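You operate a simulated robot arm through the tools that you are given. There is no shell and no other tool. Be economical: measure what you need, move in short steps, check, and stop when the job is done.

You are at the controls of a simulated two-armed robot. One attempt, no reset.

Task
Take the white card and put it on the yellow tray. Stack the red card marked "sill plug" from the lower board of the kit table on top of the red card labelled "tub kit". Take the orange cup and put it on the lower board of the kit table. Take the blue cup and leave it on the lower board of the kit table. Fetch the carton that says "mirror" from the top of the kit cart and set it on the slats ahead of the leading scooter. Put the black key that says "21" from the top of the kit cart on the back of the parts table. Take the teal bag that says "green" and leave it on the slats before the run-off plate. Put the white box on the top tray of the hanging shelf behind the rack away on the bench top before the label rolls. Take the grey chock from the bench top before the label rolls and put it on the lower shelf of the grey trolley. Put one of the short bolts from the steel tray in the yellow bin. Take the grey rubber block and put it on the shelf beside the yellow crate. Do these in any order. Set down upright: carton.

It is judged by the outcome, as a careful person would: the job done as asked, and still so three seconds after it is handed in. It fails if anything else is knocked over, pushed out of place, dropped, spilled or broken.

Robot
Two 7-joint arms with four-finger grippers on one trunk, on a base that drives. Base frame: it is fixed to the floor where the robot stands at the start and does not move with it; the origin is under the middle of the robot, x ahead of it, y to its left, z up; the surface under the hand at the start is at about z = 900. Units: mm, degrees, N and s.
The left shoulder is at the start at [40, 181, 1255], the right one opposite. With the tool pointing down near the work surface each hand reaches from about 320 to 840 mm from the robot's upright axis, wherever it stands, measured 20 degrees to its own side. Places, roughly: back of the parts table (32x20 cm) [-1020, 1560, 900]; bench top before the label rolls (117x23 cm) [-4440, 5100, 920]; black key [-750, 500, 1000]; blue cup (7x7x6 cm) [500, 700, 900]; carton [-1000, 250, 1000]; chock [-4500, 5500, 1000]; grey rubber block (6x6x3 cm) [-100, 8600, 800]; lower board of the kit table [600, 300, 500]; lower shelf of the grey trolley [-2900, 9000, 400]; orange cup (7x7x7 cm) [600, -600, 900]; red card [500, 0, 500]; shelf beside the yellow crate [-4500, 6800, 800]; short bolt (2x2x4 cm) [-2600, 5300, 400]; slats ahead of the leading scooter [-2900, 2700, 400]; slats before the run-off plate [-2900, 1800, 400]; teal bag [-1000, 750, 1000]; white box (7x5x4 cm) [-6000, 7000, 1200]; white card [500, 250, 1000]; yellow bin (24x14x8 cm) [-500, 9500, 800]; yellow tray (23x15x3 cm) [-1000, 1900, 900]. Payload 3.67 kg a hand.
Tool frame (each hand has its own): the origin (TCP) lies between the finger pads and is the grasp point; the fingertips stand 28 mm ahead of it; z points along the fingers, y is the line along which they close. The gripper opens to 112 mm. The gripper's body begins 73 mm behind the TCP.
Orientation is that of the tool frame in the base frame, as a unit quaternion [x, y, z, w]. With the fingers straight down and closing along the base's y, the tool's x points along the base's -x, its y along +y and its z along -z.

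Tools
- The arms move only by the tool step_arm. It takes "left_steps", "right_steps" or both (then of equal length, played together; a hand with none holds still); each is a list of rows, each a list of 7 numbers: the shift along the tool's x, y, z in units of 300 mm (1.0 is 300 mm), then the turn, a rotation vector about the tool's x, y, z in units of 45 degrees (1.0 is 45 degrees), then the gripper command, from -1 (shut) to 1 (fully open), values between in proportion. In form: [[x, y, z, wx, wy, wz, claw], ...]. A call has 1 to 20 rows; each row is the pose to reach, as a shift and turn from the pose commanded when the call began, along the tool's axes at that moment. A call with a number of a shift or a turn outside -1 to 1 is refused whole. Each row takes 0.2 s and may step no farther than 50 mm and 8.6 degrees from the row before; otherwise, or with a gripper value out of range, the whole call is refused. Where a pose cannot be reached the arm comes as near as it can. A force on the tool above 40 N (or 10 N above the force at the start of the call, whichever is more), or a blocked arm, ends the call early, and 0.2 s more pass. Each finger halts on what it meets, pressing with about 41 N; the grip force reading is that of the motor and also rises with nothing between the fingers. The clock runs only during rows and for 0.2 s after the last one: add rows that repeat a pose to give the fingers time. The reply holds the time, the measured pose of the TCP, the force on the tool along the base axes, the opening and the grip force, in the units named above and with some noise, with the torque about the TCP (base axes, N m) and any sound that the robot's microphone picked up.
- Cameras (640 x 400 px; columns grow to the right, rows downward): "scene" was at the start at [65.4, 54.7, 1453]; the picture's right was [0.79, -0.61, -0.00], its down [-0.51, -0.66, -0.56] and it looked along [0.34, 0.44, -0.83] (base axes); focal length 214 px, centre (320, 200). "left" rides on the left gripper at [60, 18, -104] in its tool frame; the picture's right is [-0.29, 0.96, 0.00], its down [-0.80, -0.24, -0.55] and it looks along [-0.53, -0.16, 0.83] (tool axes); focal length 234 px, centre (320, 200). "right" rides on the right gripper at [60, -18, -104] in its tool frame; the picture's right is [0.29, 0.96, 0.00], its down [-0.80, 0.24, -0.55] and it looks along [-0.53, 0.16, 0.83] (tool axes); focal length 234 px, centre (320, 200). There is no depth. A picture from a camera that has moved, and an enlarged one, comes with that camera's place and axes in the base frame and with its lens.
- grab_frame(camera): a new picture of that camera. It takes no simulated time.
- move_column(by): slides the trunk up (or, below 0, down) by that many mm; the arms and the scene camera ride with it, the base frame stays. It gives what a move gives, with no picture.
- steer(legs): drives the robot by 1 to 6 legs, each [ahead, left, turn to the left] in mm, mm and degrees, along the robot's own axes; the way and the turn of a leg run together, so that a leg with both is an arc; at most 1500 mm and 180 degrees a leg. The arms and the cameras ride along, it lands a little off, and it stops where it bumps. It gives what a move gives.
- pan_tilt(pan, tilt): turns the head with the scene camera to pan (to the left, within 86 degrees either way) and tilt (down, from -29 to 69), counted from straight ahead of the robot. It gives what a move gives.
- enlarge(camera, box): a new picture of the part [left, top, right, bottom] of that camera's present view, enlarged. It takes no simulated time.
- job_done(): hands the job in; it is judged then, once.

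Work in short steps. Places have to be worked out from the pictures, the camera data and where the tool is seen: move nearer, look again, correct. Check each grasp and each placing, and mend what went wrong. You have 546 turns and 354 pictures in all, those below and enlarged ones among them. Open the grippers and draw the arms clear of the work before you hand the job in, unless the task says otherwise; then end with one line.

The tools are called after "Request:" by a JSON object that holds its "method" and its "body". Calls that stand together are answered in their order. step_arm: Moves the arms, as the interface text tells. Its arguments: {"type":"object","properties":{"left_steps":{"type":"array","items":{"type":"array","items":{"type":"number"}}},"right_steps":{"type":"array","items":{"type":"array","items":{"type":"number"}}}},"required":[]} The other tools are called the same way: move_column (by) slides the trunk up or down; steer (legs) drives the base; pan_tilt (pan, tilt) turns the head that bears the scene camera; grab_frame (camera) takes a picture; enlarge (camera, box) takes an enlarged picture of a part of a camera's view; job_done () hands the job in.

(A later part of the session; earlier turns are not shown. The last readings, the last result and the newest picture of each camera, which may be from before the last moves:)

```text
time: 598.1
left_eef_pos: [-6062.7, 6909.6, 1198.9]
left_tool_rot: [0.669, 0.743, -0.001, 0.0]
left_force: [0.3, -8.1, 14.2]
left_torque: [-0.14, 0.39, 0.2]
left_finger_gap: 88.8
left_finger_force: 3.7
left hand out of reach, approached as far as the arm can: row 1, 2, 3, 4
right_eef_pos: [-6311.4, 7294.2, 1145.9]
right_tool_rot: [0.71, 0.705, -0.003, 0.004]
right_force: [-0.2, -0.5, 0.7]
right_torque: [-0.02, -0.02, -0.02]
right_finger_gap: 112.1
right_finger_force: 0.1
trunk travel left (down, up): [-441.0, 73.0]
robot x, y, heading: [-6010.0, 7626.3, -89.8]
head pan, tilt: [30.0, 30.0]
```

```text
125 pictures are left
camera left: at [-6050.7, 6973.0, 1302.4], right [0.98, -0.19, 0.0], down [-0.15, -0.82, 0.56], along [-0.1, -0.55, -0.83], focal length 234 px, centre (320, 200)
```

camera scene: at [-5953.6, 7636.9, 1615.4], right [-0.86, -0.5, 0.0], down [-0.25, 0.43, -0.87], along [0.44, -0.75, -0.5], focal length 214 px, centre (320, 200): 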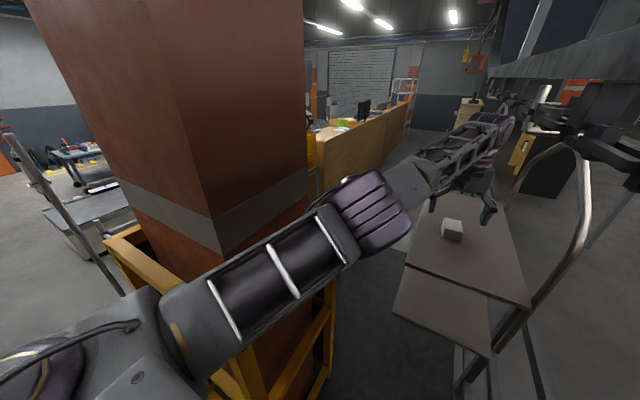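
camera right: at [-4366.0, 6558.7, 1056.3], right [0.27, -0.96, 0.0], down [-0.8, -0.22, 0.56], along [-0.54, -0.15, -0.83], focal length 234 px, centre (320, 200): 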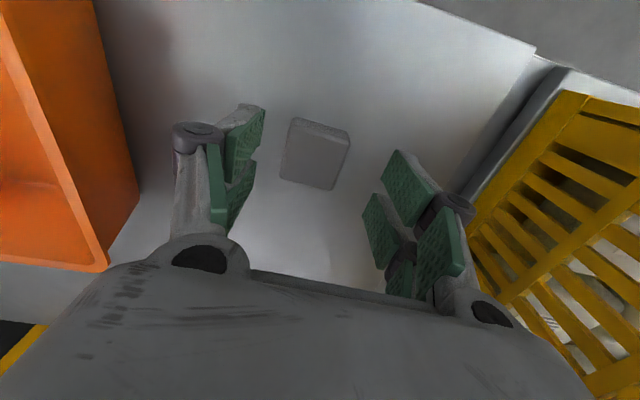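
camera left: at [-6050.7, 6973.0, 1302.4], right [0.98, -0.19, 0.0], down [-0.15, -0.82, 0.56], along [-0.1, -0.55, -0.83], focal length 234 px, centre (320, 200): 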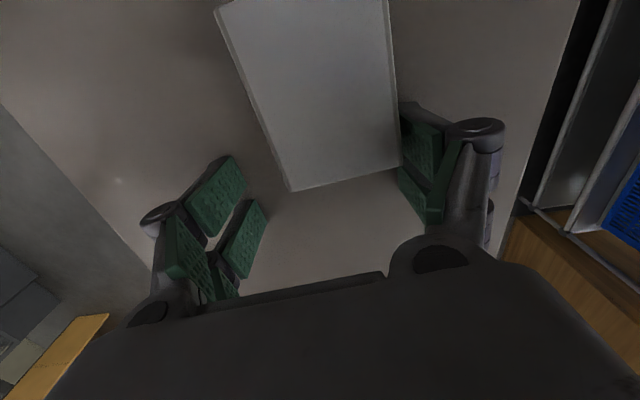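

Request:
{"method": "step_arm", "body": {"left_steps": [[0, 0, -0.08, 0, 0, 0, 0.5], [0, 0, -0.15, 0, 0, 0, 0.5]]}}

Request:
{"method": "grab_frame", "body": {"camera": "left"}}

Request:
{"method": "grab_frame", "body": {"camera": "scene"}}

```text
time: 598.7
left_eef_pos: [-6059.9, 6913.9, 1240.1]
left_tool_rot: [0.67, 0.742, -0.002, -0.001]
left_force: [-0.2, 0.0, -0.1]
left_torque: [-0.04, -0.02, -0.03]
left_finger_gap: 84.0
left_finger_force: 0.1
left hand out of reach, approached as far as the arm can: row 2
right_eef_pos: [-6312.3, 7293.3, 1144.4]
right_tool_rot: [0.71, 0.704, -0.002, 0.004]
right_force: [0.4, -0.2, 0.7]
right_torque: [-0.05, -0.01, 0.02]
right_finger_gap: 112.3
right_finger_force: 0.1
trunk travel left (down, up): [-441.0, 73.0]
robot x, y, heading: [-6009.6, 7626.0, -89.5]
head pan, tilt: [30.0, 30.0]
```

```text
124 pictures are left
camera left: at [-6047.4, 6977.7, 1343.7], right [0.98, -0.19, 0.0], down [-0.16, -0.82, 0.55], along [-0.11, -0.54, -0.83], focal length 234 px, centre (320, 200)
```

left: 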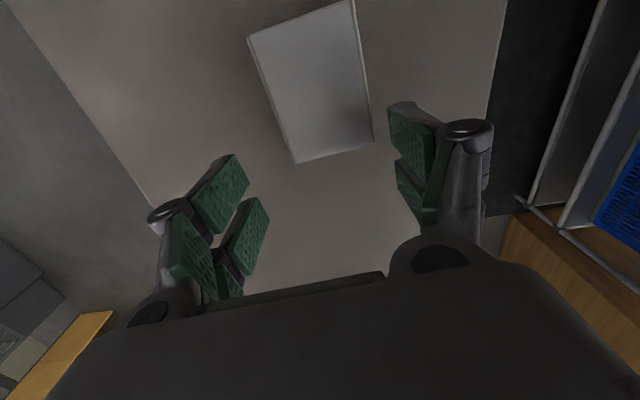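

```text
123 pictures are left
camera scene: at [-5961.0, 7526.6, 1555.7], right [-0.86, -0.5, 0.0], down [-0.25, 0.43, -0.87], along [0.44, -0.75, -0.5], focal length 214 px, centre (320, 200)
```

scene: 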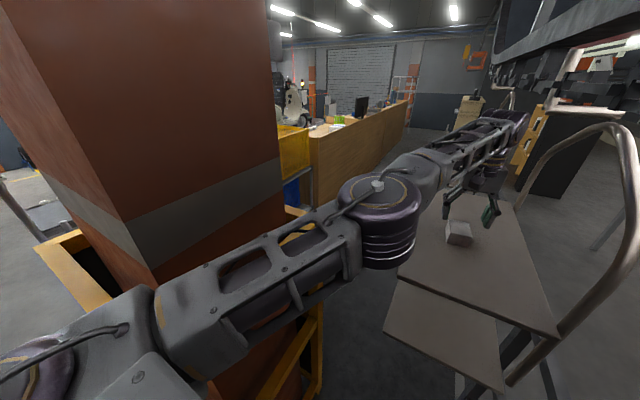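

Request:
{"method": "steer", "body": {"legs": [[-50, 4, 0]]}}

Request:
{"method": "grab_frame", "body": {"camera": "left"}}

```text
time: 599.6
left_eef_pos: [-6054.6, 6953.8, 1233.6]
left_tool_rot: [0.669, 0.743, 0.003, -0.003]
left_force: [0.0, -1.6, -0.2]
left_torque: [0.13, 0.0, -0.01]
left_finger_gap: 84.2
left_finger_force: 0.1
right_eef_pos: [-6309.0, 7333.6, 1142.1]
right_tool_rot: [0.709, 0.705, 0.0, 0.001]
right_force: [-0.1, -1.0, -0.9]
right_torque: [0.12, -0.04, 0.0]
right_finger_gap: 111.7
right_finger_force: 0.1
trunk travel left (down, up): [-441.0, 73.0]
robot x, y, heading: [-6003.5, 7674.9, -89.6]
head pan, tilt: [30.0, 30.0]
```

```text
122 pictures are left
camera left: at [-6043.3, 7016.2, 1337.9], right [0.98, -0.19, 0.0], down [-0.15, -0.82, 0.55], along [-0.1, -0.54, -0.84], focal length 234 px, centre (320, 200)
```

left: 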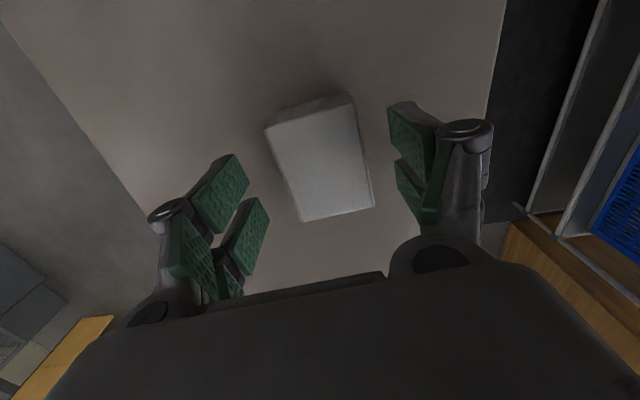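

Centred. I lower with the trunk and close.

Request:
{"method": "move_column", "body": {"by": -40}}

Request:
{"method": "grab_frame", "body": {"camera": "left"}}

```text
time: 600.4
left_eef_pos: [-6054.3, 6962.8, 1201.4]
left_tool_rot: [0.669, 0.743, -0.001, 0.0]
left_force: [0.1, 2.9, 20.7]
left_torque: [-0.14, -0.29, 0.32]
left_finger_gap: 85.0
left_finger_force: 12.8
right_eef_pos: [-6308.4, 7341.3, 1103.2]
right_tool_rot: [0.71, 0.704, -0.003, 0.004]
right_force: [-0.2, -1.0, 0.7]
right_torque: [0.0, 0.05, 0.0]
right_finger_gap: 111.9
right_finger_force: 0.0
trunk travel left (down, up): [-401.0, 113.0]
robot x, y, heading: [-6003.4, 7673.1, -90.0]
head pan, tilt: [30.0, 30.0]
```

```text
121 pictures are left
camera left: at [-6042.1, 7026.4, 1303.8], right [0.98, -0.19, 0.0], down [-0.15, -0.82, 0.55], along [-0.1, -0.54, -0.83], focal length 234 px, centre (320, 200)
```

left: 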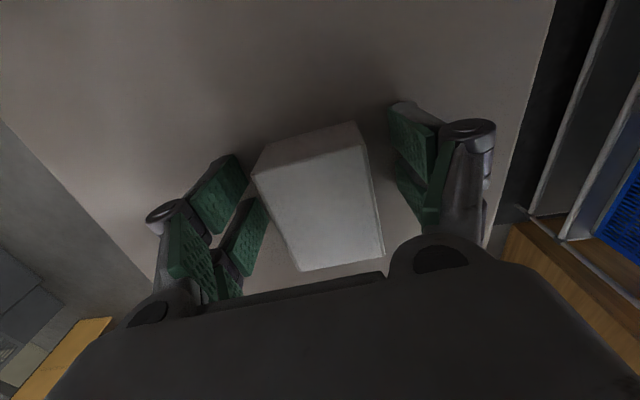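

Fingertips rest on the tray with the box between them; close.

Request:
{"method": "step_arm", "body": {"left_steps": [[0, 0, -0.012, 0, 0, 0, 0.3], [0, 0, -0.012, 0, 0, 0, 0], [0, 0, -0.012, 0, 0, 0, -0.2], [0, 0, -0.012, 0, 0, 0, -0.2], [0, 0, -0.012, 0, 0, 0, -0.2]]}}

Request:
{"method": "grab_frame", "body": {"camera": "left"}}

```text
time: 601.4
left_eef_pos: [-6051.4, 6961.9, 1206.8]
left_tool_rot: [0.668, 0.745, -0.001, 0.003]
left_force: [7.0, 5.8, 16.2]
left_torque: [0.28, 0.1, -0.23]
left_finger_gap: 49.3
left_finger_force: 37.9
right_eef_pos: [-6307.9, 7340.6, 1103.6]
right_tool_rot: [0.709, 0.705, -0.002, 0.004]
right_force: [0.2, -0.2, -0.4]
right_torque: [0.03, 0.0, 0.01]
right_finger_gap: 111.9
right_finger_force: 0.1
trunk travel left (down, up): [-401.0, 113.0]
robot x, y, heading: [-6003.2, 7678.2, -89.6]
head pan, tilt: [30.0, 30.0]
stopped in row 5 (left hand): the force on the tool passed its limit at 42 N (the readings are from after the stop); the commanded pose is now the measured one
```

```text
120 pictures are left
camera left: at [-6039.8, 7025.4, 1310.1], right [0.98, -0.18, 0.0], down [-0.15, -0.82, 0.56], along [-0.1, -0.55, -0.83], focal length 234 px, centre (320, 200)
```

left: 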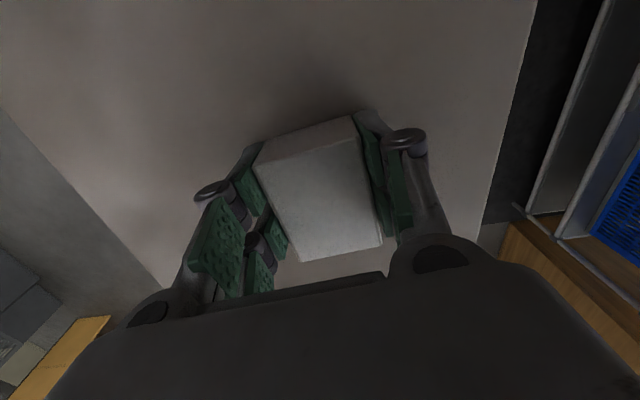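

Gripped (49 mm). Lift with the trunk, then reverse out.

Request:
{"method": "move_column", "body": {"by": 90}}

Request:
{"method": "grab_frame", "body": {"camera": "left"}}

Request:
{"method": "grab_frame", "body": {"camera": "scene"}}

```text
time: 602.7
left_eef_pos: [-6052.1, 6960.3, 1294.3]
left_tool_rot: [0.668, 0.744, 0.0, 0.001]
left_force: [-0.5, -0.4, -0.3]
left_torque: [-0.04, 0.01, 0.02]
left_finger_gap: 49.0
left_finger_force: 40.9
right_eef_pos: [-6307.6, 7339.0, 1195.3]
right_tool_rot: [0.709, 0.705, -0.002, 0.003]
right_force: [-0.2, -0.2, 0.2]
right_torque: [0.01, 0.0, 0.02]
right_finger_gap: 112.2
right_finger_force: 0.0
trunk travel left (down, up): [-491.0, 23.0]
robot x, y, heading: [-6005.2, 7668.8, -90.0]
head pan, tilt: [30.0, 30.0]
```

```text
119 pictures are left
camera left: at [-6040.4, 7024.1, 1398.2], right [0.98, -0.18, 0.0], down [-0.15, -0.82, 0.55], along [-0.1, -0.55, -0.83], focal length 234 px, centre (320, 200)
```

left: 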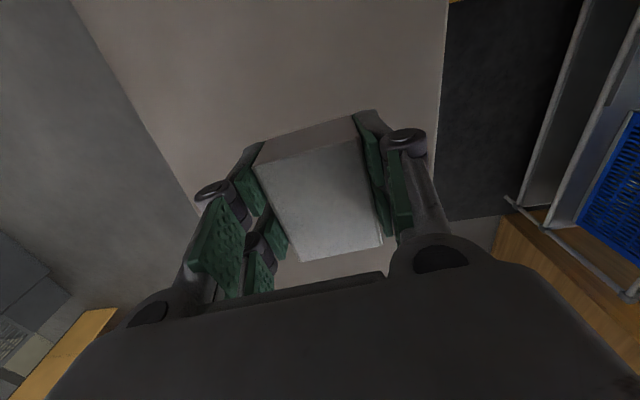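

```text
118 pictures are left
camera scene: at [-5956.7, 7573.5, 1605.9], right [-0.86, -0.5, 0.0], down [-0.25, 0.43, -0.87], along [0.44, -0.75, -0.5], focal length 214 px, centre (320, 200)
```

scene: 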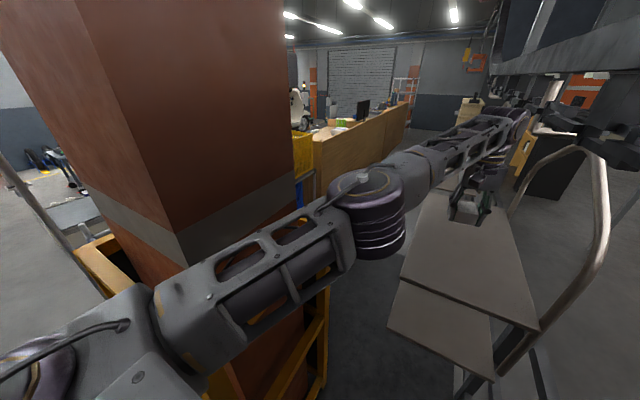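

Request:
{"method": "steer", "body": {"legs": [[-400, 0, 0], [-400, 0, 0]]}}

Request:
{"method": "step_arm", "body": {"left_steps": [[0.07, 0.08, 0, 0, 0, 0, -0.3], [0.15, 0.16, 0, 0, 0, 0, -0.3], [0.25, 0.24, 0, 0, 0, 0, -0.3], [0.35, 0.32, 0.02, 0, 0, 0, -0.3], [0.45, 0.4, 0.04, 0, 0, 0, -0.3], [0.55, 0.48, 0.06, 0, 0, 0, -0.3], [0.65, 0.56, 0.08, 0, 0, 0, -0.3], [0.75, 0.64, 0.1, 0, 0, 0, -0.3], [0.85, 0.7, 0.12, 0, 0, 0, -0.3]]}}

Request:
{"method": "pan_tilt", "body": {"pan": 30, "tilt": 45}}

Request:
{"method": "grab_frame", "body": {"camera": "scene"}}

```text
time: 607.4
left_eef_pos: [-6055.7, 7754.3, 1293.2]
left_tool_rot: [0.667, 0.745, 0.0, 0.0]
left_force: [-0.1, -0.8, -0.4]
left_torque: [0.06, -0.02, 0.01]
left_finger_gap: 49.4
left_finger_force: 40.9
right_eef_pos: [-6311.5, 8133.2, 1194.4]
right_tool_rot: [0.709, 0.706, -0.001, 0.004]
right_force: [0.6, 0.1, 0.4]
right_torque: [0.02, -0.02, 0.03]
right_finger_gap: 112.0
right_finger_force: 0.0
trunk travel left (down, up): [-491.0, 23.0]
robot x, y, heading: [-6005.6, 8470.9, -89.7]
head pan, tilt: [30.0, 30.0]
```

```text
time: 609.4
left_eef_pos: [-5874.1, 8033.8, 1258.7]
left_tool_rot: [0.668, 0.745, -0.001, 0.0]
left_force: [0.2, 0.6, -0.4]
left_torque: [-0.03, 0.01, -0.01]
left_finger_gap: 49.2
left_finger_force: 40.8
right_eef_pos: [-6310.8, 8135.7, 1195.3]
right_tool_rot: [0.708, 0.706, -0.003, 0.004]
right_force: [0.7, 0.1, 0.0]
right_torque: [-0.02, -0.03, 0.02]
right_finger_gap: 112.1
right_finger_force: 0.1
trunk travel left (down, up): [-491.0, 23.0]
robot x, y, heading: [-6010.0, 8468.7, -89.7]
head pan, tilt: [30.0, 30.0]
```

```text
time: 610.1
left_eef_pos: [-5873.1, 8033.2, 1258.1]
left_tool_rot: [0.668, 0.744, 0.0, 0.001]
left_force: [0.7, -0.3, -1.0]
left_torque: [0.01, -0.01, -0.01]
left_finger_gap: 49.2
left_finger_force: 41.1
right_eef_pos: [-6312.5, 8134.7, 1193.8]
right_tool_rot: [0.708, 0.706, -0.002, 0.003]
right_force: [0.0, 0.0, 0.9]
right_torque: [-0.01, 0.0, 0.01]
right_finger_gap: 112.0
right_finger_force: 0.1
trunk travel left (down, up): [-491.0, 23.0]
robot x, y, heading: [-6006.7, 8467.5, -89.6]
head pan, tilt: [30.0, 45.0]
```

```text
117 pictures are left
camera scene: at [-5965.7, 8376.7, 1583.1], right [-0.86, -0.51, 0.0], down [-0.36, 0.61, -0.71], along [0.36, -0.61, -0.71], focal length 214 px, centre (320, 200)
```

scene: 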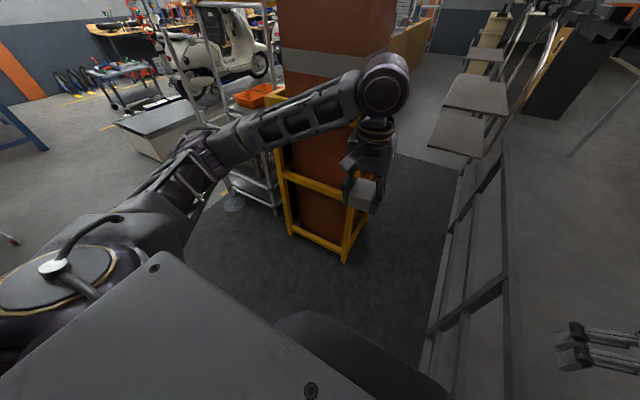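

Request:
{"method": "move_column", "body": {"by": -115}}

Request:
{"method": "steer", "body": {"legs": [[0, 1200, 0], [0, 1020, 0]]}}

Request:
{"method": "pan_tilt", "body": {"pan": 0, "tilt": 20}}

Request:
{"method": "grab_frame", "body": {"camera": "scene"}}

```text
time: 611.6
left_eef_pos: [-5873.5, 8033.7, 1143.8]
left_tool_rot: [0.667, 0.745, -0.001, 0.0]
left_force: [-0.1, 0.5, -0.7]
left_torque: [0.01, 0.02, -0.02]
left_finger_gap: 49.5
left_finger_force: 41.2
right_eef_pos: [-6311.6, 8134.6, 1078.6]
right_tool_rot: [0.709, 0.705, -0.001, 0.002]
right_force: [0.6, 0.2, -0.6]
right_torque: [-0.01, -0.01, 0.0]
right_finger_gap: 111.9
right_finger_force: 0.0
trunk travel left (down, up): [-376.0, 138.0]
robot x, y, heading: [-6012.0, 8471.2, -89.7]
head pan, tilt: [30.0, 45.0]
```

```text
time: 622.9
left_eef_pos: [-3657.3, 8042.3, 1142.6]
left_tool_rot: [0.669, 0.743, 0.0, 0.001]
left_force: [-0.4, -0.5, -0.4]
left_torque: [-0.01, 0.03, -0.02]
left_finger_gap: 49.5
left_finger_force: 41.4
right_eef_pos: [-4094.5, 8146.5, 1078.3]
right_tool_rot: [0.711, 0.704, -0.003, 0.004]
right_force: [0.6, 0.3, -1.2]
right_torque: [0.0, 0.0, 0.02]
right_finger_gap: 112.0
right_finger_force: 0.1
trunk travel left (down, up): [-376.0, 138.0]
robot x, y, heading: [-3791.4, 8479.3, -90.0]
head pan, tilt: [30.0, 45.0]
```

```text
time: 623.8
left_eef_pos: [-3658.2, 8041.9, 1143.2]
left_tool_rot: [0.669, 0.743, -0.001, 0.0]
left_force: [-0.4, 0.3, -1.2]
left_torque: [0.03, -0.02, -0.01]
left_finger_gap: 49.3
left_finger_force: 41.0
right_eef_pos: [-4095.4, 8145.9, 1079.2]
right_tool_rot: [0.71, 0.704, -0.001, 0.004]
right_force: [-0.7, -0.6, 1.1]
right_torque: [-0.03, 0.03, -0.03]
right_finger_gap: 111.8
right_finger_force: 0.0
trunk travel left (down, up): [-376.0, 138.0]
robot x, y, heading: [-3789.6, 8480.5, -89.9]
head pan, tilt: [0.0, 20.0]
```

```text
116 pictures are left
camera scene: at [-3789.0, 8363.6, 1505.7], right [-1.0, 0.0, 0.0], down [0.0, 0.34, -0.94], along [0.0, -0.94, -0.34], focal length 214 px, centre (320, 200)
```

scene: 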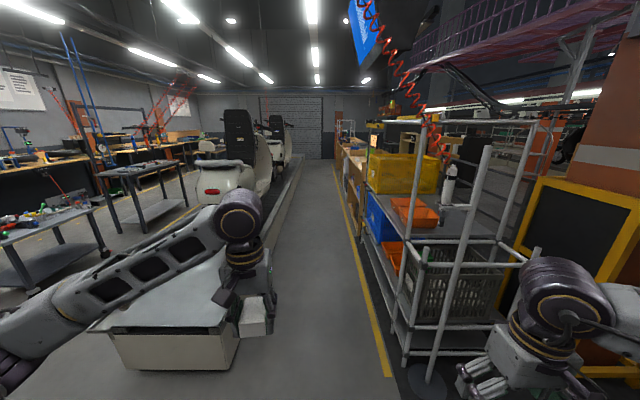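

I turn to face -x again (narrower in the corridor) and slide along toward the bench.

Request:
{"method": "steer", "body": {"legs": [[0, 0, -90], [-80, 0, 0], [0, 1400, 0], [0, 700, 0]]}}

Request:
{"method": "pan_tilt", "body": {"pan": 35, "tilt": 30}}

Request:
{"method": "grab_frame", "body": {"camera": "scene"}}

```text
time: 639.5
left_eef_pos: [-4139.7, 6250.8, 1143.2]
left_tool_rot: [0.999, 0.052, -0.001, 0.0]
left_force: [-0.4, -0.3, -0.7]
left_torque: [0.0, -0.02, 0.0]
left_finger_gap: 49.1
left_finger_force: 41.1
right_eef_pos: [-4036.4, 6688.0, 1078.6]
right_tool_rot: [1.0, -0.005, -0.004, 0.001]
right_force: [-0.7, 0.1, -0.1]
right_torque: [-0.03, -0.01, -0.02]
right_finger_gap: 112.0
right_finger_force: 0.1
trunk travel left (down, up): [-376.0, 138.0]
robot x, y, heading: [-3706.1, 6387.3, -179.9]
head pan, tilt: [0.0, 20.0]
```

```text
time: 640.5
left_eef_pos: [-4140.8, 6249.4, 1143.1]
left_tool_rot: [0.999, 0.052, 0.0, 0.0]
left_force: [-0.7, 0.5, -0.5]
left_torque: [0.01, -0.05, -0.01]
left_finger_gap: 49.6
left_finger_force: 40.6
right_eef_pos: [-4036.9, 6687.9, 1078.3]
right_tool_rot: [1.0, -0.003, -0.003, 0.001]
right_force: [-0.4, 0.7, -0.9]
right_torque: [0.02, 0.0, -0.02]
right_finger_gap: 112.0
right_finger_force: 0.0
trunk travel left (down, up): [-376.0, 138.0]
robot x, y, heading: [-3705.1, 6384.1, -180.1]
head pan, tilt: [35.0, 30.0]
```

```text
115 pictures are left
camera scene: at [-3796.4, 6329.6, 1489.7], right [-0.58, 0.82, 0.0], down [0.41, 0.29, -0.87], along [-0.71, -0.5, -0.5], focal length 214 px, centre (320, 200)
```

scene: 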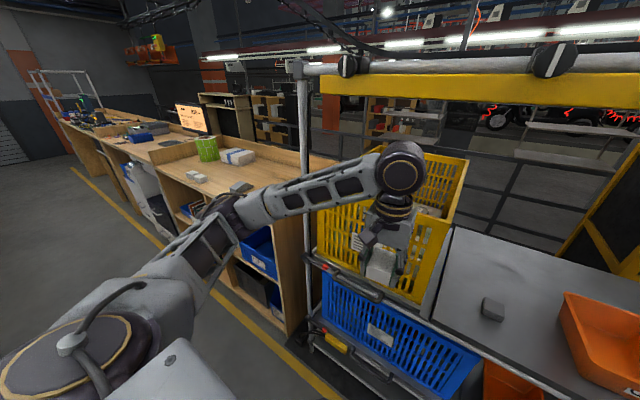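

Request:
{"method": "steer", "body": {"legs": [[0, 1100, 0]]}}

Request:
{"method": "pan_tilt", "body": {"pan": 0, "tilt": 40}}

Request:
{"method": "grab_frame", "body": {"camera": "scene"}}

```text
time: 646.2
left_eef_pos: [-4134.9, 5159.3, 1143.4]
left_tool_rot: [0.999, 0.054, -0.001, 0.0]
left_force: [-0.3, -0.3, -0.3]
left_torque: [-0.01, -0.03, 0.0]
left_finger_gap: 49.1
left_finger_force: 40.7
right_eef_pos: [-4032.7, 5598.6, 1078.2]
right_tool_rot: [1.0, -0.003, -0.003, 0.001]
right_force: [0.1, -0.9, 0.8]
right_torque: [0.0, -0.02, -0.01]
right_finger_gap: 112.0
right_finger_force: 0.1
trunk travel left (down, up): [-376.0, 138.0]
robot x, y, heading: [-3701.7, 5293.6, -179.7]
head pan, tilt: [35.0, 30.0]
```

```text
time: 647.2
left_eef_pos: [-4135.1, 5158.9, 1143.2]
left_tool_rot: [0.999, 0.054, 0.0, 0.0]
left_force: [-0.5, 0.2, -0.8]
left_torque: [-0.02, -0.01, 0.0]
left_finger_gap: 49.2
left_finger_force: 41.2
right_eef_pos: [-4032.4, 5597.9, 1079.1]
right_tool_rot: [1.0, -0.003, -0.004, 0.0]
right_force: [0.4, -0.5, 0.9]
right_torque: [0.01, 0.01, 0.02]
right_finger_gap: 111.9
right_finger_force: 0.0
trunk travel left (down, up): [-376.0, 138.0]
robot x, y, heading: [-3696.8, 5292.9, -179.8]
head pan, tilt: [0.0, 40.0]
```

```text
114 pictures are left
camera scene: at [-3802.5, 5291.4, 1474.3], right [-0.01, 1.0, 0.0], down [0.64, 0.0, -0.77], along [-0.77, -0.01, -0.64], focal length 214 px, centre (320, 200)
```

scene: 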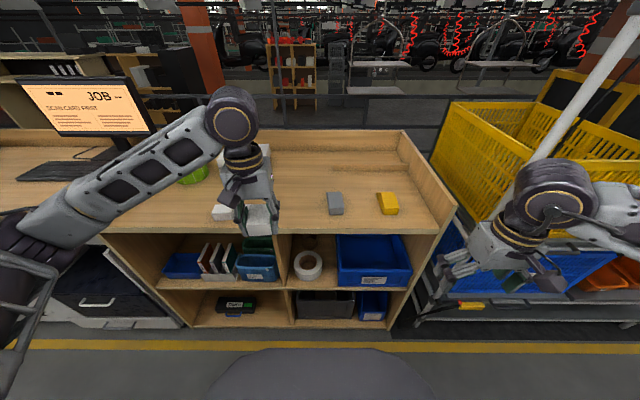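

Request:
{"method": "enlarge", "body": {"camera": "scene", "box": [100, 120, 460, 260]}}

Request:
{"method": "grab_frame", "body": {"camera": "left"}}

```text
1.78 times, centred on (280, 190) of scene
camera zoom: at [-3802.5, 5291.4, 1474.3], right [-0.01, 1.0, 0.0], down [0.64, 0.0, -0.77], along [-0.77, -0.01, -0.64], focal length 381 px, centre (391, 218)
```

zoom: 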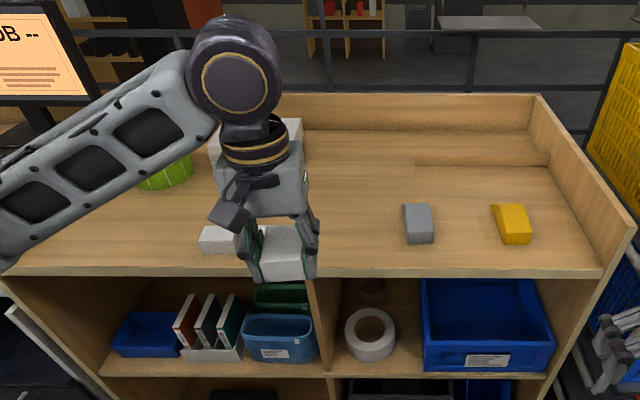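

```text
112 pictures are left
camera left: at [-4073.3, 5149.7, 1246.5], right [-0.18, -0.98, 0.0], down [-0.82, 0.15, 0.55], along [-0.55, 0.1, -0.83], focal length 234 px, centre (320, 200)
```

left: 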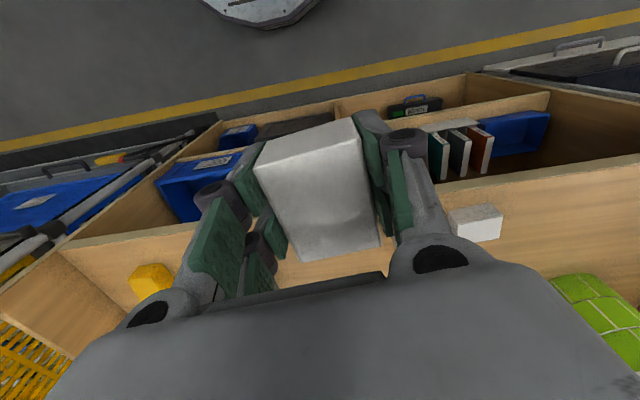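

Request:
{"method": "step_arm", "body": {"left_steps": [[-0.14, -0.006, 0.03, 0, 0, 0, -0.3], [-0.28, -0.012, 0.07, 0, 0, 0, -0.3], [-0.42, -0.018, 0.12, 0, 0, 0, -0.3], [-0.56, -0.024, 0.18, 0, 0, 0, -0.3], [-0.7, -0.03, 0.25, 0, 0, 0, -0.3], [-0.82, -0.036, 0.34, 0, 0, 0, -0.3], [-0.92, -0.04, 0.44, 0, 0, 0, -0.3], [-0.985, -0.043, 0.55, 0, 0, 0, -0.3]]}}

Request:
{"method": "grab_frame", "body": {"camera": "left"}}

Request:
{"method": "grab_frame", "body": {"camera": "scene"}}

```text
time: 649.0
left_eef_pos: [-4429.5, 5140.7, 977.3]
left_tool_rot: [0.999, 0.054, 0.0, 0.0]
left_force: [-0.3, 0.4, -1.7]
left_torque: [0.02, -0.05, -0.01]
left_finger_gap: 49.2
left_finger_force: 41.0
right_eef_pos: [-4033.4, 5597.7, 1077.8]
right_tool_rot: [1.0, -0.002, -0.003, 0.002]
right_force: [-0.1, 0.8, -0.5]
right_torque: [0.01, 0.01, -0.01]
right_finger_gap: 111.7
right_finger_force: 0.0
trunk travel left (down, up): [-376.0, 138.0]
robot x, y, heading: [-3697.0, 5292.7, -179.7]
head pan, tilt: [0.0, 40.0]
```

```text
111 pictures are left
camera left: at [-4369.0, 5130.9, 1080.8], right [-0.18, -0.98, 0.0], down [-0.82, 0.15, 0.55], along [-0.54, 0.1, -0.83], focal length 234 px, centre (320, 200)
```

left: 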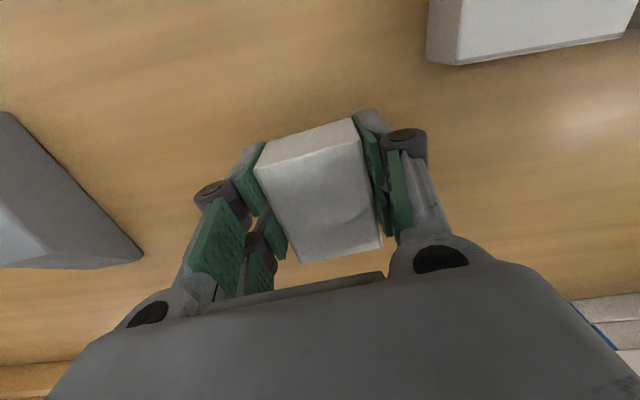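

```text
110 pictures are left
camera scene: at [-3803.5, 5291.7, 1474.2], right [-0.01, 1.0, 0.0], down [0.64, 0.0, -0.77], along [-0.77, -0.01, -0.64], focal length 214 px, centre (320, 200)
```

scene: 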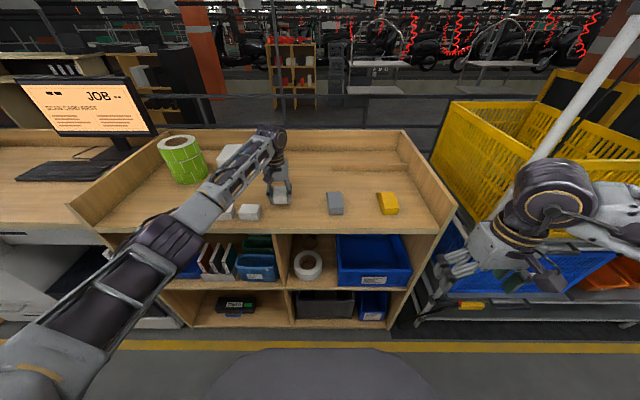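

Request:
{"method": "step_arm", "body": {"left_steps": [[0, 0, 0.04, 0, 0, 0, -0.3], [0, 0, 0.065, 0, 0, 0, -0.3], [0, 0, 0.075, 0, 0, 0, -0.3], [0, 0, 0.083, 0, 0, 0, -0.3]]}}

```text
time: 650.0
left_eef_pos: [-4430.4, 5141.7, 954.8]
left_tool_rot: [0.999, 0.054, -0.004, 0.0]
left_force: [-5.0, -2.3, 17.5]
left_torque: [-0.23, -0.32, -0.13]
left_finger_gap: 49.4
left_finger_force: 40.6
right_eef_pos: [-4032.8, 5597.9, 1079.5]
right_tool_rot: [1.0, -0.003, -0.004, 0.001]
right_force: [0.4, 0.5, -0.2]
right_torque: [-0.03, 0.0, -0.01]
right_finger_gap: 112.0
right_finger_force: 0.1
trunk travel left (down, up): [-376.0, 138.0]
robot x, y, heading: [-3696.3, 5294.2, -179.6]
head pan, tilt: [0.0, 40.0]
```

Contact. Release and lift away.

Request:
{"method": "step_arm", "body": {"left_steps": [[0, 0, -0.008, 0, 0, 0, 0.1], [0, 0, -0.008, 0, 0, 0, 0.4], [0, 0, -0.008, 0, 0, 0, 0.4], [0, 0, -0.12, 0, 0, 0, 0.4], [0, 0, -0.26, 0, 0, 0, 0.4], [0.1, 0, -0.36, 0, 0, 0, 0.5], [0.22, 0, -0.45, 0, 0, 0, 1]]}}

Request:
{"method": "grab_frame", "body": {"camera": "left"}}

```text
time: 651.6
left_eef_pos: [-4363.8, 5147.0, 1087.8]
left_tool_rot: [0.998, 0.055, -0.001, 0.0]
left_force: [-0.4, 0.6, -0.2]
left_torque: [-0.01, 0.03, 0.02]
left_finger_gap: 111.6
left_finger_force: 0.1
right_eef_pos: [-4031.1, 5596.1, 1079.3]
right_tool_rot: [1.0, -0.003, -0.004, 0.001]
right_force: [0.5, -0.3, 0.2]
right_torque: [0.0, 0.03, -0.01]
right_finger_gap: 111.9
right_finger_force: 0.0
trunk travel left (down, up): [-376.0, 138.0]
robot x, y, heading: [-3699.8, 5293.0, -179.8]
head pan, tilt: [0.0, 40.0]
```

```text
109 pictures are left
camera left: at [-4302.4, 5136.9, 1192.1], right [-0.18, -0.98, 0.0], down [-0.82, 0.15, 0.55], along [-0.55, 0.1, -0.83], focal length 234 px, centre (320, 200)
```

left: 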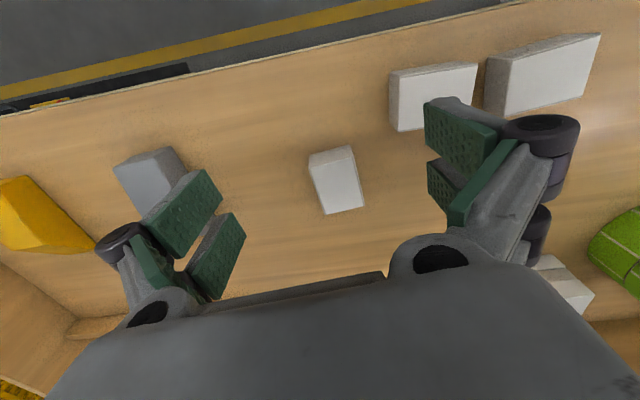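

White box placed. Retract the left hand, shift the base, and go for the grey chock with the right hand.

Request:
{"method": "step_arm", "body": {"left_steps": [[0.14, 0, -0.05, 0, 0, 0, 1], [0.28, 0, -0.1, 0, 0, 0, 1], [0.42, 0, -0.15, 0, 0, 0, 1], [0.56, 0, -0.18, 0, 0, 0, 1], [0.7, 0, -0.2, 0, 0, 0, 1], [0.8, 0, -0.22, 0, 0, 0, 1]]}}

Request:
{"method": "steer", "body": {"legs": [[0, 110, 0]]}}

Request:
{"method": "step_arm", "body": {"right_steps": [[-0.14, 0.05, 0, 0, 0, 0, 1], [-0.28, 0.1, 0.01, 0, 0, 0, 1], [-0.42, 0.16, 0.02, 0, 0, 0, 1], [-0.56, 0.22, 0.03, 0, 0, 0, 1], [-0.7, 0.28, 0.04, 0, 0, 0, 1], [-0.84, 0.34, 0.05, 0, 0, 0, 1], [-0.98, 0.4, 0.06, 0, 0, 0, 1]]}}

Request:
{"method": "grab_frame", "body": {"camera": "right"}}

```text
time: 653.0
left_eef_pos: [-4124.2, 5173.1, 1155.1]
left_tool_rot: [0.999, 0.055, -0.001, 0.0]
left_force: [0.4, -0.5, -0.1]
left_torque: [0.0, 0.0, 0.0]
left_finger_gap: 111.9
left_finger_force: 0.0
right_eef_pos: [-4032.4, 5597.3, 1077.8]
right_tool_rot: [1.0, -0.003, -0.004, 0.001]
right_force: [0.3, 0.1, -0.2]
right_torque: [0.0, -0.02, -0.01]
right_finger_gap: 112.1
right_finger_force: 0.0
trunk travel left (down, up): [-376.0, 138.0]
robot x, y, heading: [-3698.9, 5294.7, -180.0]
head pan, tilt: [0.0, 40.0]
```

```text
time: 654.2
left_eef_pos: [-4124.3, 5062.4, 1154.1]
left_tool_rot: [0.999, 0.054, 0.0, 0.001]
left_force: [0.3, -0.3, -0.3]
left_torque: [0.01, 0.03, 0.04]
left_finger_gap: 111.8
left_finger_force: 0.0
right_eef_pos: [-4032.4, 5487.6, 1079.2]
right_tool_rot: [1.0, -0.002, -0.003, 0.001]
right_force: [-0.3, 0.0, 0.2]
right_torque: [-0.03, 0.03, -0.01]
right_finger_gap: 112.0
right_finger_force: 0.1
trunk travel left (down, up): [-376.0, 138.0]
robot x, y, heading: [-3698.9, 5180.7, -179.5]
head pan, tilt: [0.0, 40.0]
```

```text
time: 655.8
left_eef_pos: [-4125.4, 5062.0, 1154.3]
left_tool_rot: [0.999, 0.053, -0.001, 0.0]
left_force: [0.8, 0.5, 0.2]
left_torque: [0.0, -0.03, 0.02]
left_finger_gap: 111.9
left_finger_force: 0.1
right_eef_pos: [-4328.2, 5368.3, 1062.1]
right_tool_rot: [1.0, -0.003, -0.003, 0.0]
right_force: [-0.4, -0.1, -0.7]
right_torque: [0.01, 0.03, 0.02]
right_finger_gap: 112.1
right_finger_force: 0.2
trunk travel left (down, up): [-376.0, 138.0]
robot x, y, heading: [-3698.8, 5182.9, -179.8]
head pan, tilt: [0.0, 40.0]
```

```text
108 pictures are left
camera right: at [-4267.7, 5385.3, 1164.4], right [0.28, -0.96, 0.0], down [-0.8, -0.24, 0.56], along [-0.54, -0.16, -0.83], focal length 234 px, centre (320, 200)
```

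right: 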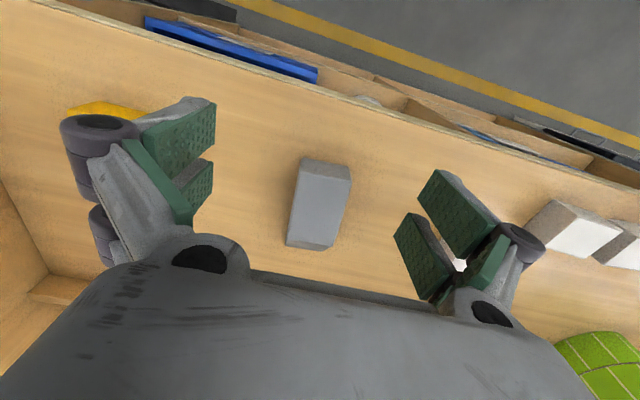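

Request:
{"method": "step_arm", "body": {"right_steps": [[-0.13, 0.03, 0.05, 0, 0, 0, 1], [-0.26, 0.06, 0.12, 0, 0, 0, 1], [-0.38, 0.08, 0.2, 0, 0, 0, 0.8], [-0.39, 0.08, 0.28, 0, 0, 0, 0.8], [-0.39, 0.08, 0.33, 0, 0, 0, 0.8]]}}

Request:
{"method": "grab_frame", "body": {"camera": "right"}}

```text
time: 657.0
left_eef_pos: [-4124.3, 5062.0, 1153.9]
left_tool_rot: [0.999, 0.054, 0.0, 0.0]
left_force: [0.5, 0.7, -0.1]
left_torque: [0.0, 0.02, -0.02]
left_finger_gap: 111.8
left_finger_force: 0.1
right_eef_pos: [-4445.7, 5344.9, 965.2]
right_tool_rot: [1.0, -0.002, -0.003, 0.001]
right_force: [-0.5, -0.1, -0.5]
right_torque: [-0.01, -0.02, -0.01]
right_finger_gap: 100.6
right_finger_force: 0.0
trunk travel left (down, up): [-376.0, 138.0]
robot x, y, heading: [-3699.3, 5183.6, -179.7]
head pan, tilt: [0.0, 40.0]
```

```text
107 pictures are left
camera right: at [-4384.0, 5362.5, 1066.9], right [0.28, -0.96, 0.0], down [-0.79, -0.24, 0.56], along [-0.54, -0.16, -0.83], focal length 234 px, centre (320, 200)
```

right: 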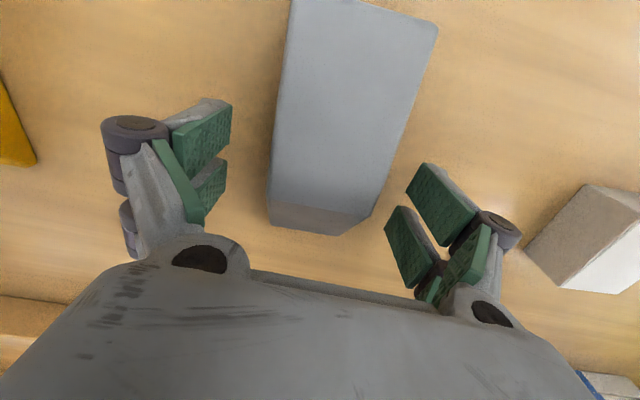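

Request:
{"method": "step_arm", "body": {"right_steps": [[0.02, 0, 0.025, 0, 0, 0, 0.8], [0.02, 0, 0.025, 0, 0, 0, 0.4], [0.02, 0, 0.025, 0, 0, 0, 0], [0.02, 0, 0.025, 0, 0, 0, -0.3], [0.02, 0, 0.025, 0, 0, 0, -0.3], [0.02, 0, -0.1, 0, 0, 0, -0.3], [0.02, 0, -0.25, 0, 0, 0, -0.3]]}}

Request:
{"method": "grab_frame", "body": {"camera": "right"}}

```text
time: 658.6
left_eef_pos: [-4123.4, 5063.2, 1155.1]
left_tool_rot: [0.999, 0.053, -0.002, 0.0]
left_force: [-0.2, 0.1, 0.8]
left_torque: [0.04, 0.04, -0.03]
left_finger_gap: 111.9
left_finger_force: 0.2
right_eef_pos: [-4436.1, 5347.3, 1039.0]
right_tool_rot: [1.0, -0.003, -0.003, 0.0]
right_force: [0.5, 0.1, -2.1]
right_torque: [-0.03, 0.07, 0.02]
right_finger_gap: 53.8
right_finger_force: 41.1
trunk travel left (down, up): [-376.0, 138.0]
robot x, y, heading: [-3699.8, 5184.2, -179.6]
head pan, tilt: [0.0, 40.0]
```

```text
106 pictures are left
camera right: at [-4376.5, 5363.1, 1141.7], right [0.28, -0.96, 0.0], down [-0.79, -0.24, 0.56], along [-0.54, -0.16, -0.83], focal length 234 px, centre (320, 200)
```

right: 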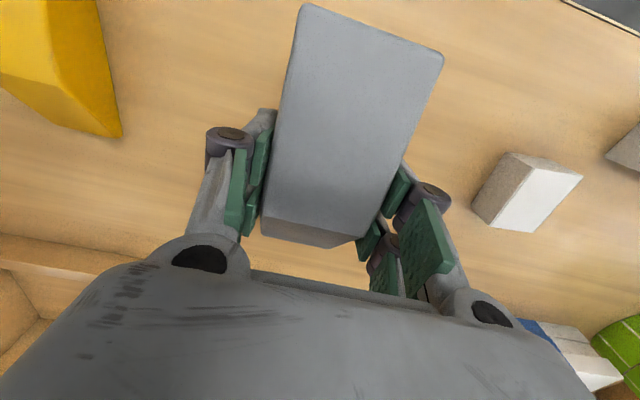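

Chock held. Retract and drive to the grey trolley.

Request:
{"method": "step_arm", "body": {"right_steps": [[0.14, -0.02, -0.05, 0, 0, 0, -0.3], [0.28, -0.04, -0.1, 0, 0, 0, -0.3], [0.42, -0.06, -0.15, 0, 0, 0, -0.3], [0.56, -0.08, -0.2, 0, 0, 0, -0.3], [0.7, -0.1, -0.24, 0, 0, 0, -0.3], [0.84, -0.12, -0.26, 0, 0, 0, -0.3], [0.98, -0.14, -0.28, 0, 0, 0, -0.3]]}}

Request:
{"method": "steer", "body": {"legs": [[0, -1400, 0], [0, -1450, 0]]}}

Request:
{"method": "pan_tilt", "body": {"pan": -86, "tilt": 25}}

Request:
{"method": "grab_frame", "body": {"camera": "scene"}}

```text
time: 660.2
left_eef_pos: [-4122.8, 5062.6, 1154.6]
left_tool_rot: [0.999, 0.054, 0.0, 0.0]
left_force: [-0.1, -0.7, 0.0]
left_torque: [-0.03, 0.03, 0.0]
left_finger_gap: 112.1
left_finger_force: 0.1
right_eef_pos: [-4142.6, 5386.8, 1122.5]
right_tool_rot: [1.0, -0.002, -0.004, 0.002]
right_force: [0.7, -0.1, -2.4]
right_torque: [-0.03, 0.05, -0.01]
right_finger_gap: 53.9
right_finger_force: 40.6
trunk travel left (down, up): [-376.0, 138.0]
robot x, y, heading: [-3698.4, 5182.6, -179.8]
head pan, tilt: [0.0, 40.0]
```

```text
time: 674.4
left_eef_pos: [-4161.0, 7908.6, 1154.1]
left_tool_rot: [0.998, 0.059, 0.001, 0.0]
left_force: [0.1, -0.5, -0.3]
left_torque: [0.02, 0.0, 0.02]
left_finger_gap: 112.1
left_finger_force: 0.0
right_eef_pos: [-4181.1, 8233.0, 1123.3]
right_tool_rot: [1.0, 0.002, -0.003, 0.0]
right_force: [0.7, 0.5, -2.1]
right_torque: [0.02, 0.03, -0.01]
right_finger_gap: 53.5
right_finger_force: 41.2
trunk travel left (down, up): [-376.0, 138.0]
robot x, y, heading: [-3737.2, 8034.0, -179.1]
head pan, tilt: [0.0, 40.0]
```

```text
time: 676.0
left_eef_pos: [-4161.2, 7908.6, 1154.3]
left_tool_rot: [0.998, 0.058, 0.0, 0.0]
left_force: [0.3, 1.0, -0.4]
left_torque: [0.0, -0.01, -0.03]
left_finger_gap: 112.0
left_finger_force: 0.0
right_eef_pos: [-4183.0, 8232.7, 1122.4]
right_tool_rot: [1.0, 0.002, -0.004, 0.001]
right_force: [0.3, 0.3, -1.7]
right_torque: [0.0, 0.0, -0.03]
right_finger_gap: 53.6
right_finger_force: 41.1
trunk travel left (down, up): [-376.0, 138.0]
robot x, y, heading: [-3735.3, 8033.5, -179.2]
head pan, tilt: [-85.9, 25.0]
```

```text
105 pictures are left
camera scene: at [-3762.3, 8123.8, 1497.6], right [1.0, 0.09, 0.0], down [0.04, -0.42, -0.91], along [-0.08, 0.9, -0.42], focal length 214 px, centre (320, 200)
```

scene: 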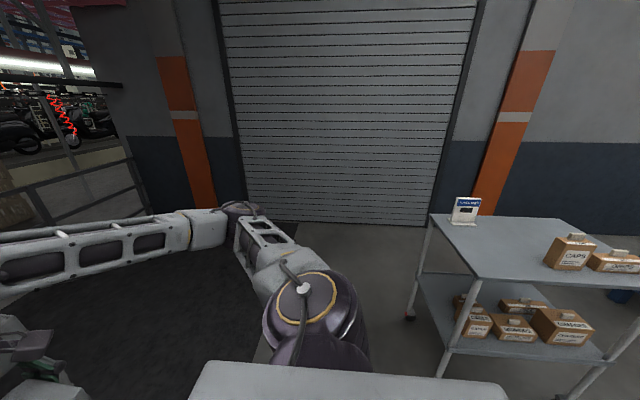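

Request:
{"method": "steer", "body": {"legs": [[0, 0, -90.8], [0, -480, 0]]}}

Request:
{"method": "pan_tilt", "body": {"pan": -15, "tilt": 40}}

Request:
{"method": "grab_frame", "body": {"camera": "scene"}}

```text
time: 683.2
left_eef_pos: [-3368.2, 8457.9, 1154.5]
left_tool_rot: [0.737, -0.676, 0.0, 0.0]
left_force: [0.2, 0.3, -0.6]
left_torque: [0.01, 0.01, -0.04]
left_finger_gap: 112.1
left_finger_force: 0.0
right_eef_pos: [-3045.3, 8467.7, 1122.2]
right_tool_rot: [-0.697, 0.717, 0.003, 0.002]
right_force: [0.5, -0.5, -2.1]
right_torque: [0.04, -0.01, 0.04]
right_finger_gap: 53.6
right_finger_force: 41.2
trunk travel left (down, up): [-376.0, 138.0]
robot x, y, heading: [-3254.9, 8027.2, 89.0]
head pan, tilt: [-85.9, 25.0]
```

```text
time: 684.7
left_eef_pos: [-3368.2, 8458.0, 1154.3]
left_tool_rot: [0.737, -0.676, 0.0, 0.0]
left_force: [0.8, -0.5, -1.2]
left_torque: [0.0, -0.03, 0.04]
left_finger_gap: 112.3
left_finger_force: 0.1
right_eef_pos: [-3045.2, 8468.7, 1121.5]
right_tool_rot: [-0.697, 0.717, 0.003, 0.001]
right_force: [0.0, -0.1, -2.1]
right_torque: [0.04, -0.01, -0.01]
right_finger_gap: 53.4
right_finger_force: 40.8
trunk travel left (down, up): [-376.0, 138.0]
robot x, y, heading: [-3254.7, 8027.4, 89.1]
head pan, tilt: [-15.0, 40.0]
```

```text
104 pictures are left
camera scene: at [-3231.7, 8128.1, 1474.3], right [0.96, -0.28, 0.0], down [-0.18, -0.62, -0.77], along [0.21, 0.74, -0.64], focal length 214 px, centre (320, 200)
```

scene: 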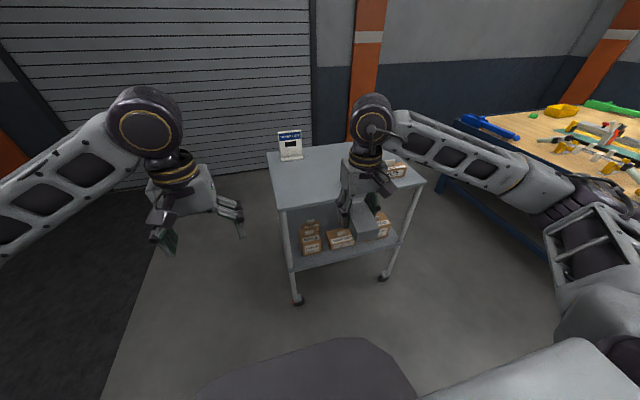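

Request:
{"method": "enlarge", "body": {"camera": "scene", "box": [260, 190, 440, 310]}}

```text
3.33 times, centred on (350, 250) of scene
camera zoom: at [-3231.7, 8128.1, 1474.3], right [0.96, -0.28, 0.0], down [-0.18, -0.62, -0.77], along [0.21, 0.74, -0.64], focal length 715 px, centre (220, 33)
```

zoom: 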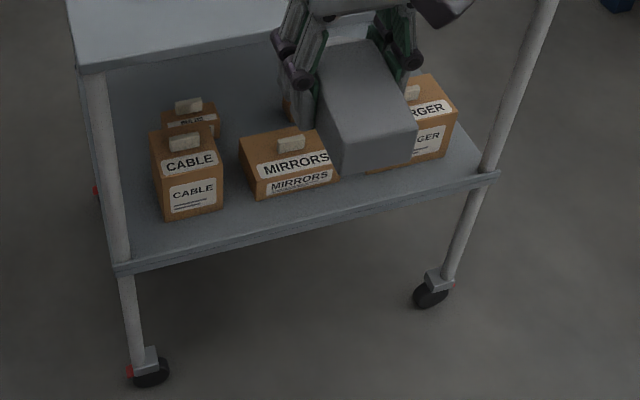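

The lower shelf (z≈354) has a free strip along its front edge, in front of the CABLE box. I move closer, lower the trunk and turn the right hand 90° so the chock lies along the strip.

Request:
{"method": "steer", "body": {"legs": [[200, 0, 0]]}}

Request:
{"method": "move_column", "body": {"by": -370}}

Request:
{"method": "step_arm", "body": {"right_steps": [[0, 0, 0, 0, 0, 0.18, -0.3], [0, 0, 0, 0, 0, 0.36, -0.3], [0, 0, 0, 0, 0, 0.54, -0.3], [0, 0, 0, 0, 0, 0.72, -0.3], [0, 0, 0, 0, 0, 0.88, -0.3], [0, 0, 0, 0, 0, 1, -0.3]]}}

Request:
{"method": "step_arm", "body": {"right_steps": [[0, 0, 0, 0, 0, 0.18, -0.3], [0, 0, 0, 0, 0, 0.36, -0.3], [0, 0, 0, 0, 0, 0.54, -0.3], [0, 0, 0, 0, 0, 0.72, -0.3], [0, 0, 0, 0, 0, 0.88, -0.3], [0, 0, 0, 0, 0, 0.97, -0.3]]}}

Request:
{"method": "grab_frame", "body": {"camera": "right"}}

Request:
{"method": "grab_frame", "body": {"camera": "scene"}}

```text
time: 686.3
left_eef_pos: [-3364.1, 8657.6, 1155.0]
left_tool_rot: [0.736, -0.677, -0.001, 0.0]
left_force: [-0.1, 0.3, -0.9]
left_torque: [-0.05, -0.02, 0.0]
left_finger_gap: 111.8
left_finger_force: 0.1
right_eef_pos: [-3040.2, 8667.2, 1122.4]
right_tool_rot: [-0.696, 0.718, 0.003, 0.002]
right_force: [-0.4, -0.1, -1.9]
right_torque: [0.04, 0.0, -0.01]
right_finger_gap: 53.6
right_finger_force: 41.3
trunk travel left (down, up): [-376.0, 138.0]
robot x, y, heading: [-3252.7, 8229.5, 88.8]
head pan, tilt: [-15.0, 40.0]
```

```text
time: 689.9
left_eef_pos: [-3364.0, 8657.0, 785.4]
left_tool_rot: [0.736, -0.677, -0.001, -0.001]
left_force: [-0.5, 0.0, 0.2]
left_torque: [0.01, -0.04, -0.02]
left_finger_gap: 112.1
left_finger_force: 0.1
right_eef_pos: [-3039.2, 8668.2, 753.2]
right_tool_rot: [-0.696, 0.718, 0.002, 0.002]
right_force: [-0.4, 0.2, -1.8]
right_torque: [0.03, 0.01, -0.03]
right_finger_gap: 53.6
right_finger_force: 40.8
trunk travel left (down, up): [-6.0, 508.0]
robot x, y, heading: [-3250.6, 8225.7, 89.0]
head pan, tilt: [-15.0, 40.0]
```

```text
time: 691.3
left_eef_pos: [-3362.6, 8658.9, 786.0]
left_tool_rot: [0.736, -0.677, 0.0, 0.0]
left_force: [-0.8, -0.2, 0.2]
left_torque: [-0.01, -0.02, 0.0]
left_finger_gap: 112.0
left_finger_force: 0.0
right_eef_pos: [-3039.8, 8668.2, 753.3]
right_tool_rot: [-0.368, 0.93, 0.005, 0.0]
right_force: [-0.3, 0.0, -2.3]
right_torque: [0.05, 0.0, -0.04]
right_finger_gap: 53.7
right_finger_force: 41.1
trunk travel left (down, up): [-6.0, 508.0]
robot x, y, heading: [-3252.6, 8227.2, 89.0]
head pan, tilt: [-15.0, 40.0]
```

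```text
time: 692.7
left_eef_pos: [-3363.5, 8657.3, 785.9]
left_tool_rot: [0.736, -0.677, 0.001, 0.001]
left_force: [-0.4, -0.6, 0.8]
left_torque: [-0.01, 0.02, -0.02]
left_finger_gap: 112.2
left_finger_force: 0.0
right_eef_pos: [-3041.0, 8668.9, 754.1]
right_tool_rot: [0.004, 1.0, 0.004, -0.001]
right_force: [0.8, 0.0, -2.0]
right_torque: [-0.01, -0.04, 0.0]
right_finger_gap: 53.9
right_finger_force: 40.7
trunk travel left (down, up): [-6.0, 508.0]
robot x, y, heading: [-3253.6, 8228.4, 89.1]
head pan, tilt: [-15.0, 40.0]
```

```text
102 pictures are left
camera right: at [-3100.1, 8650.2, 856.5], right [-0.28, 0.96, 0.01], down [0.8, 0.23, 0.55], along [0.53, 0.16, -0.83], focal length 234 px, centre (320, 200)
```

right: 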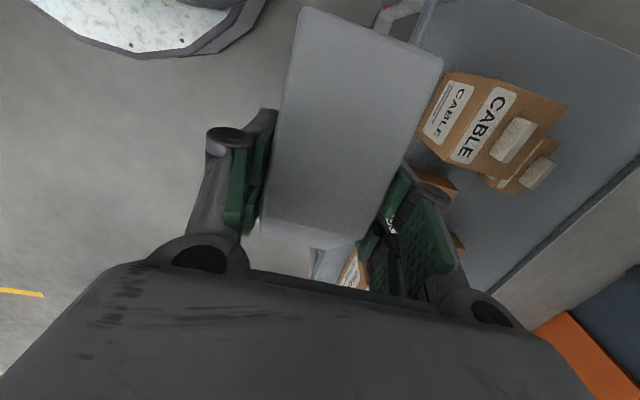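

```text
101 pictures are left
camera scene: at [-3227.9, 8328.8, 1105.6], right [0.96, -0.28, 0.0], down [-0.18, -0.62, -0.77], along [0.21, 0.74, -0.64], focal length 214 px, centre (320, 200)
```

scene: 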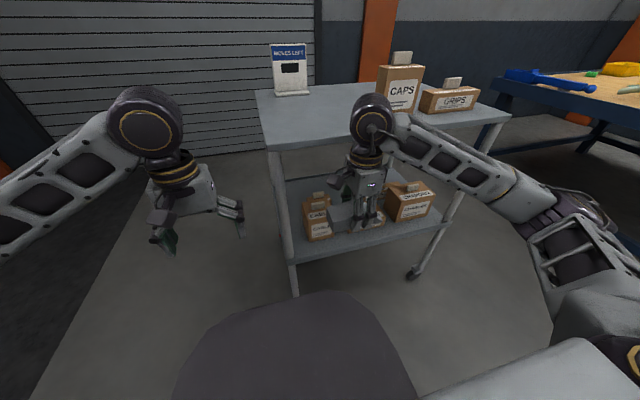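

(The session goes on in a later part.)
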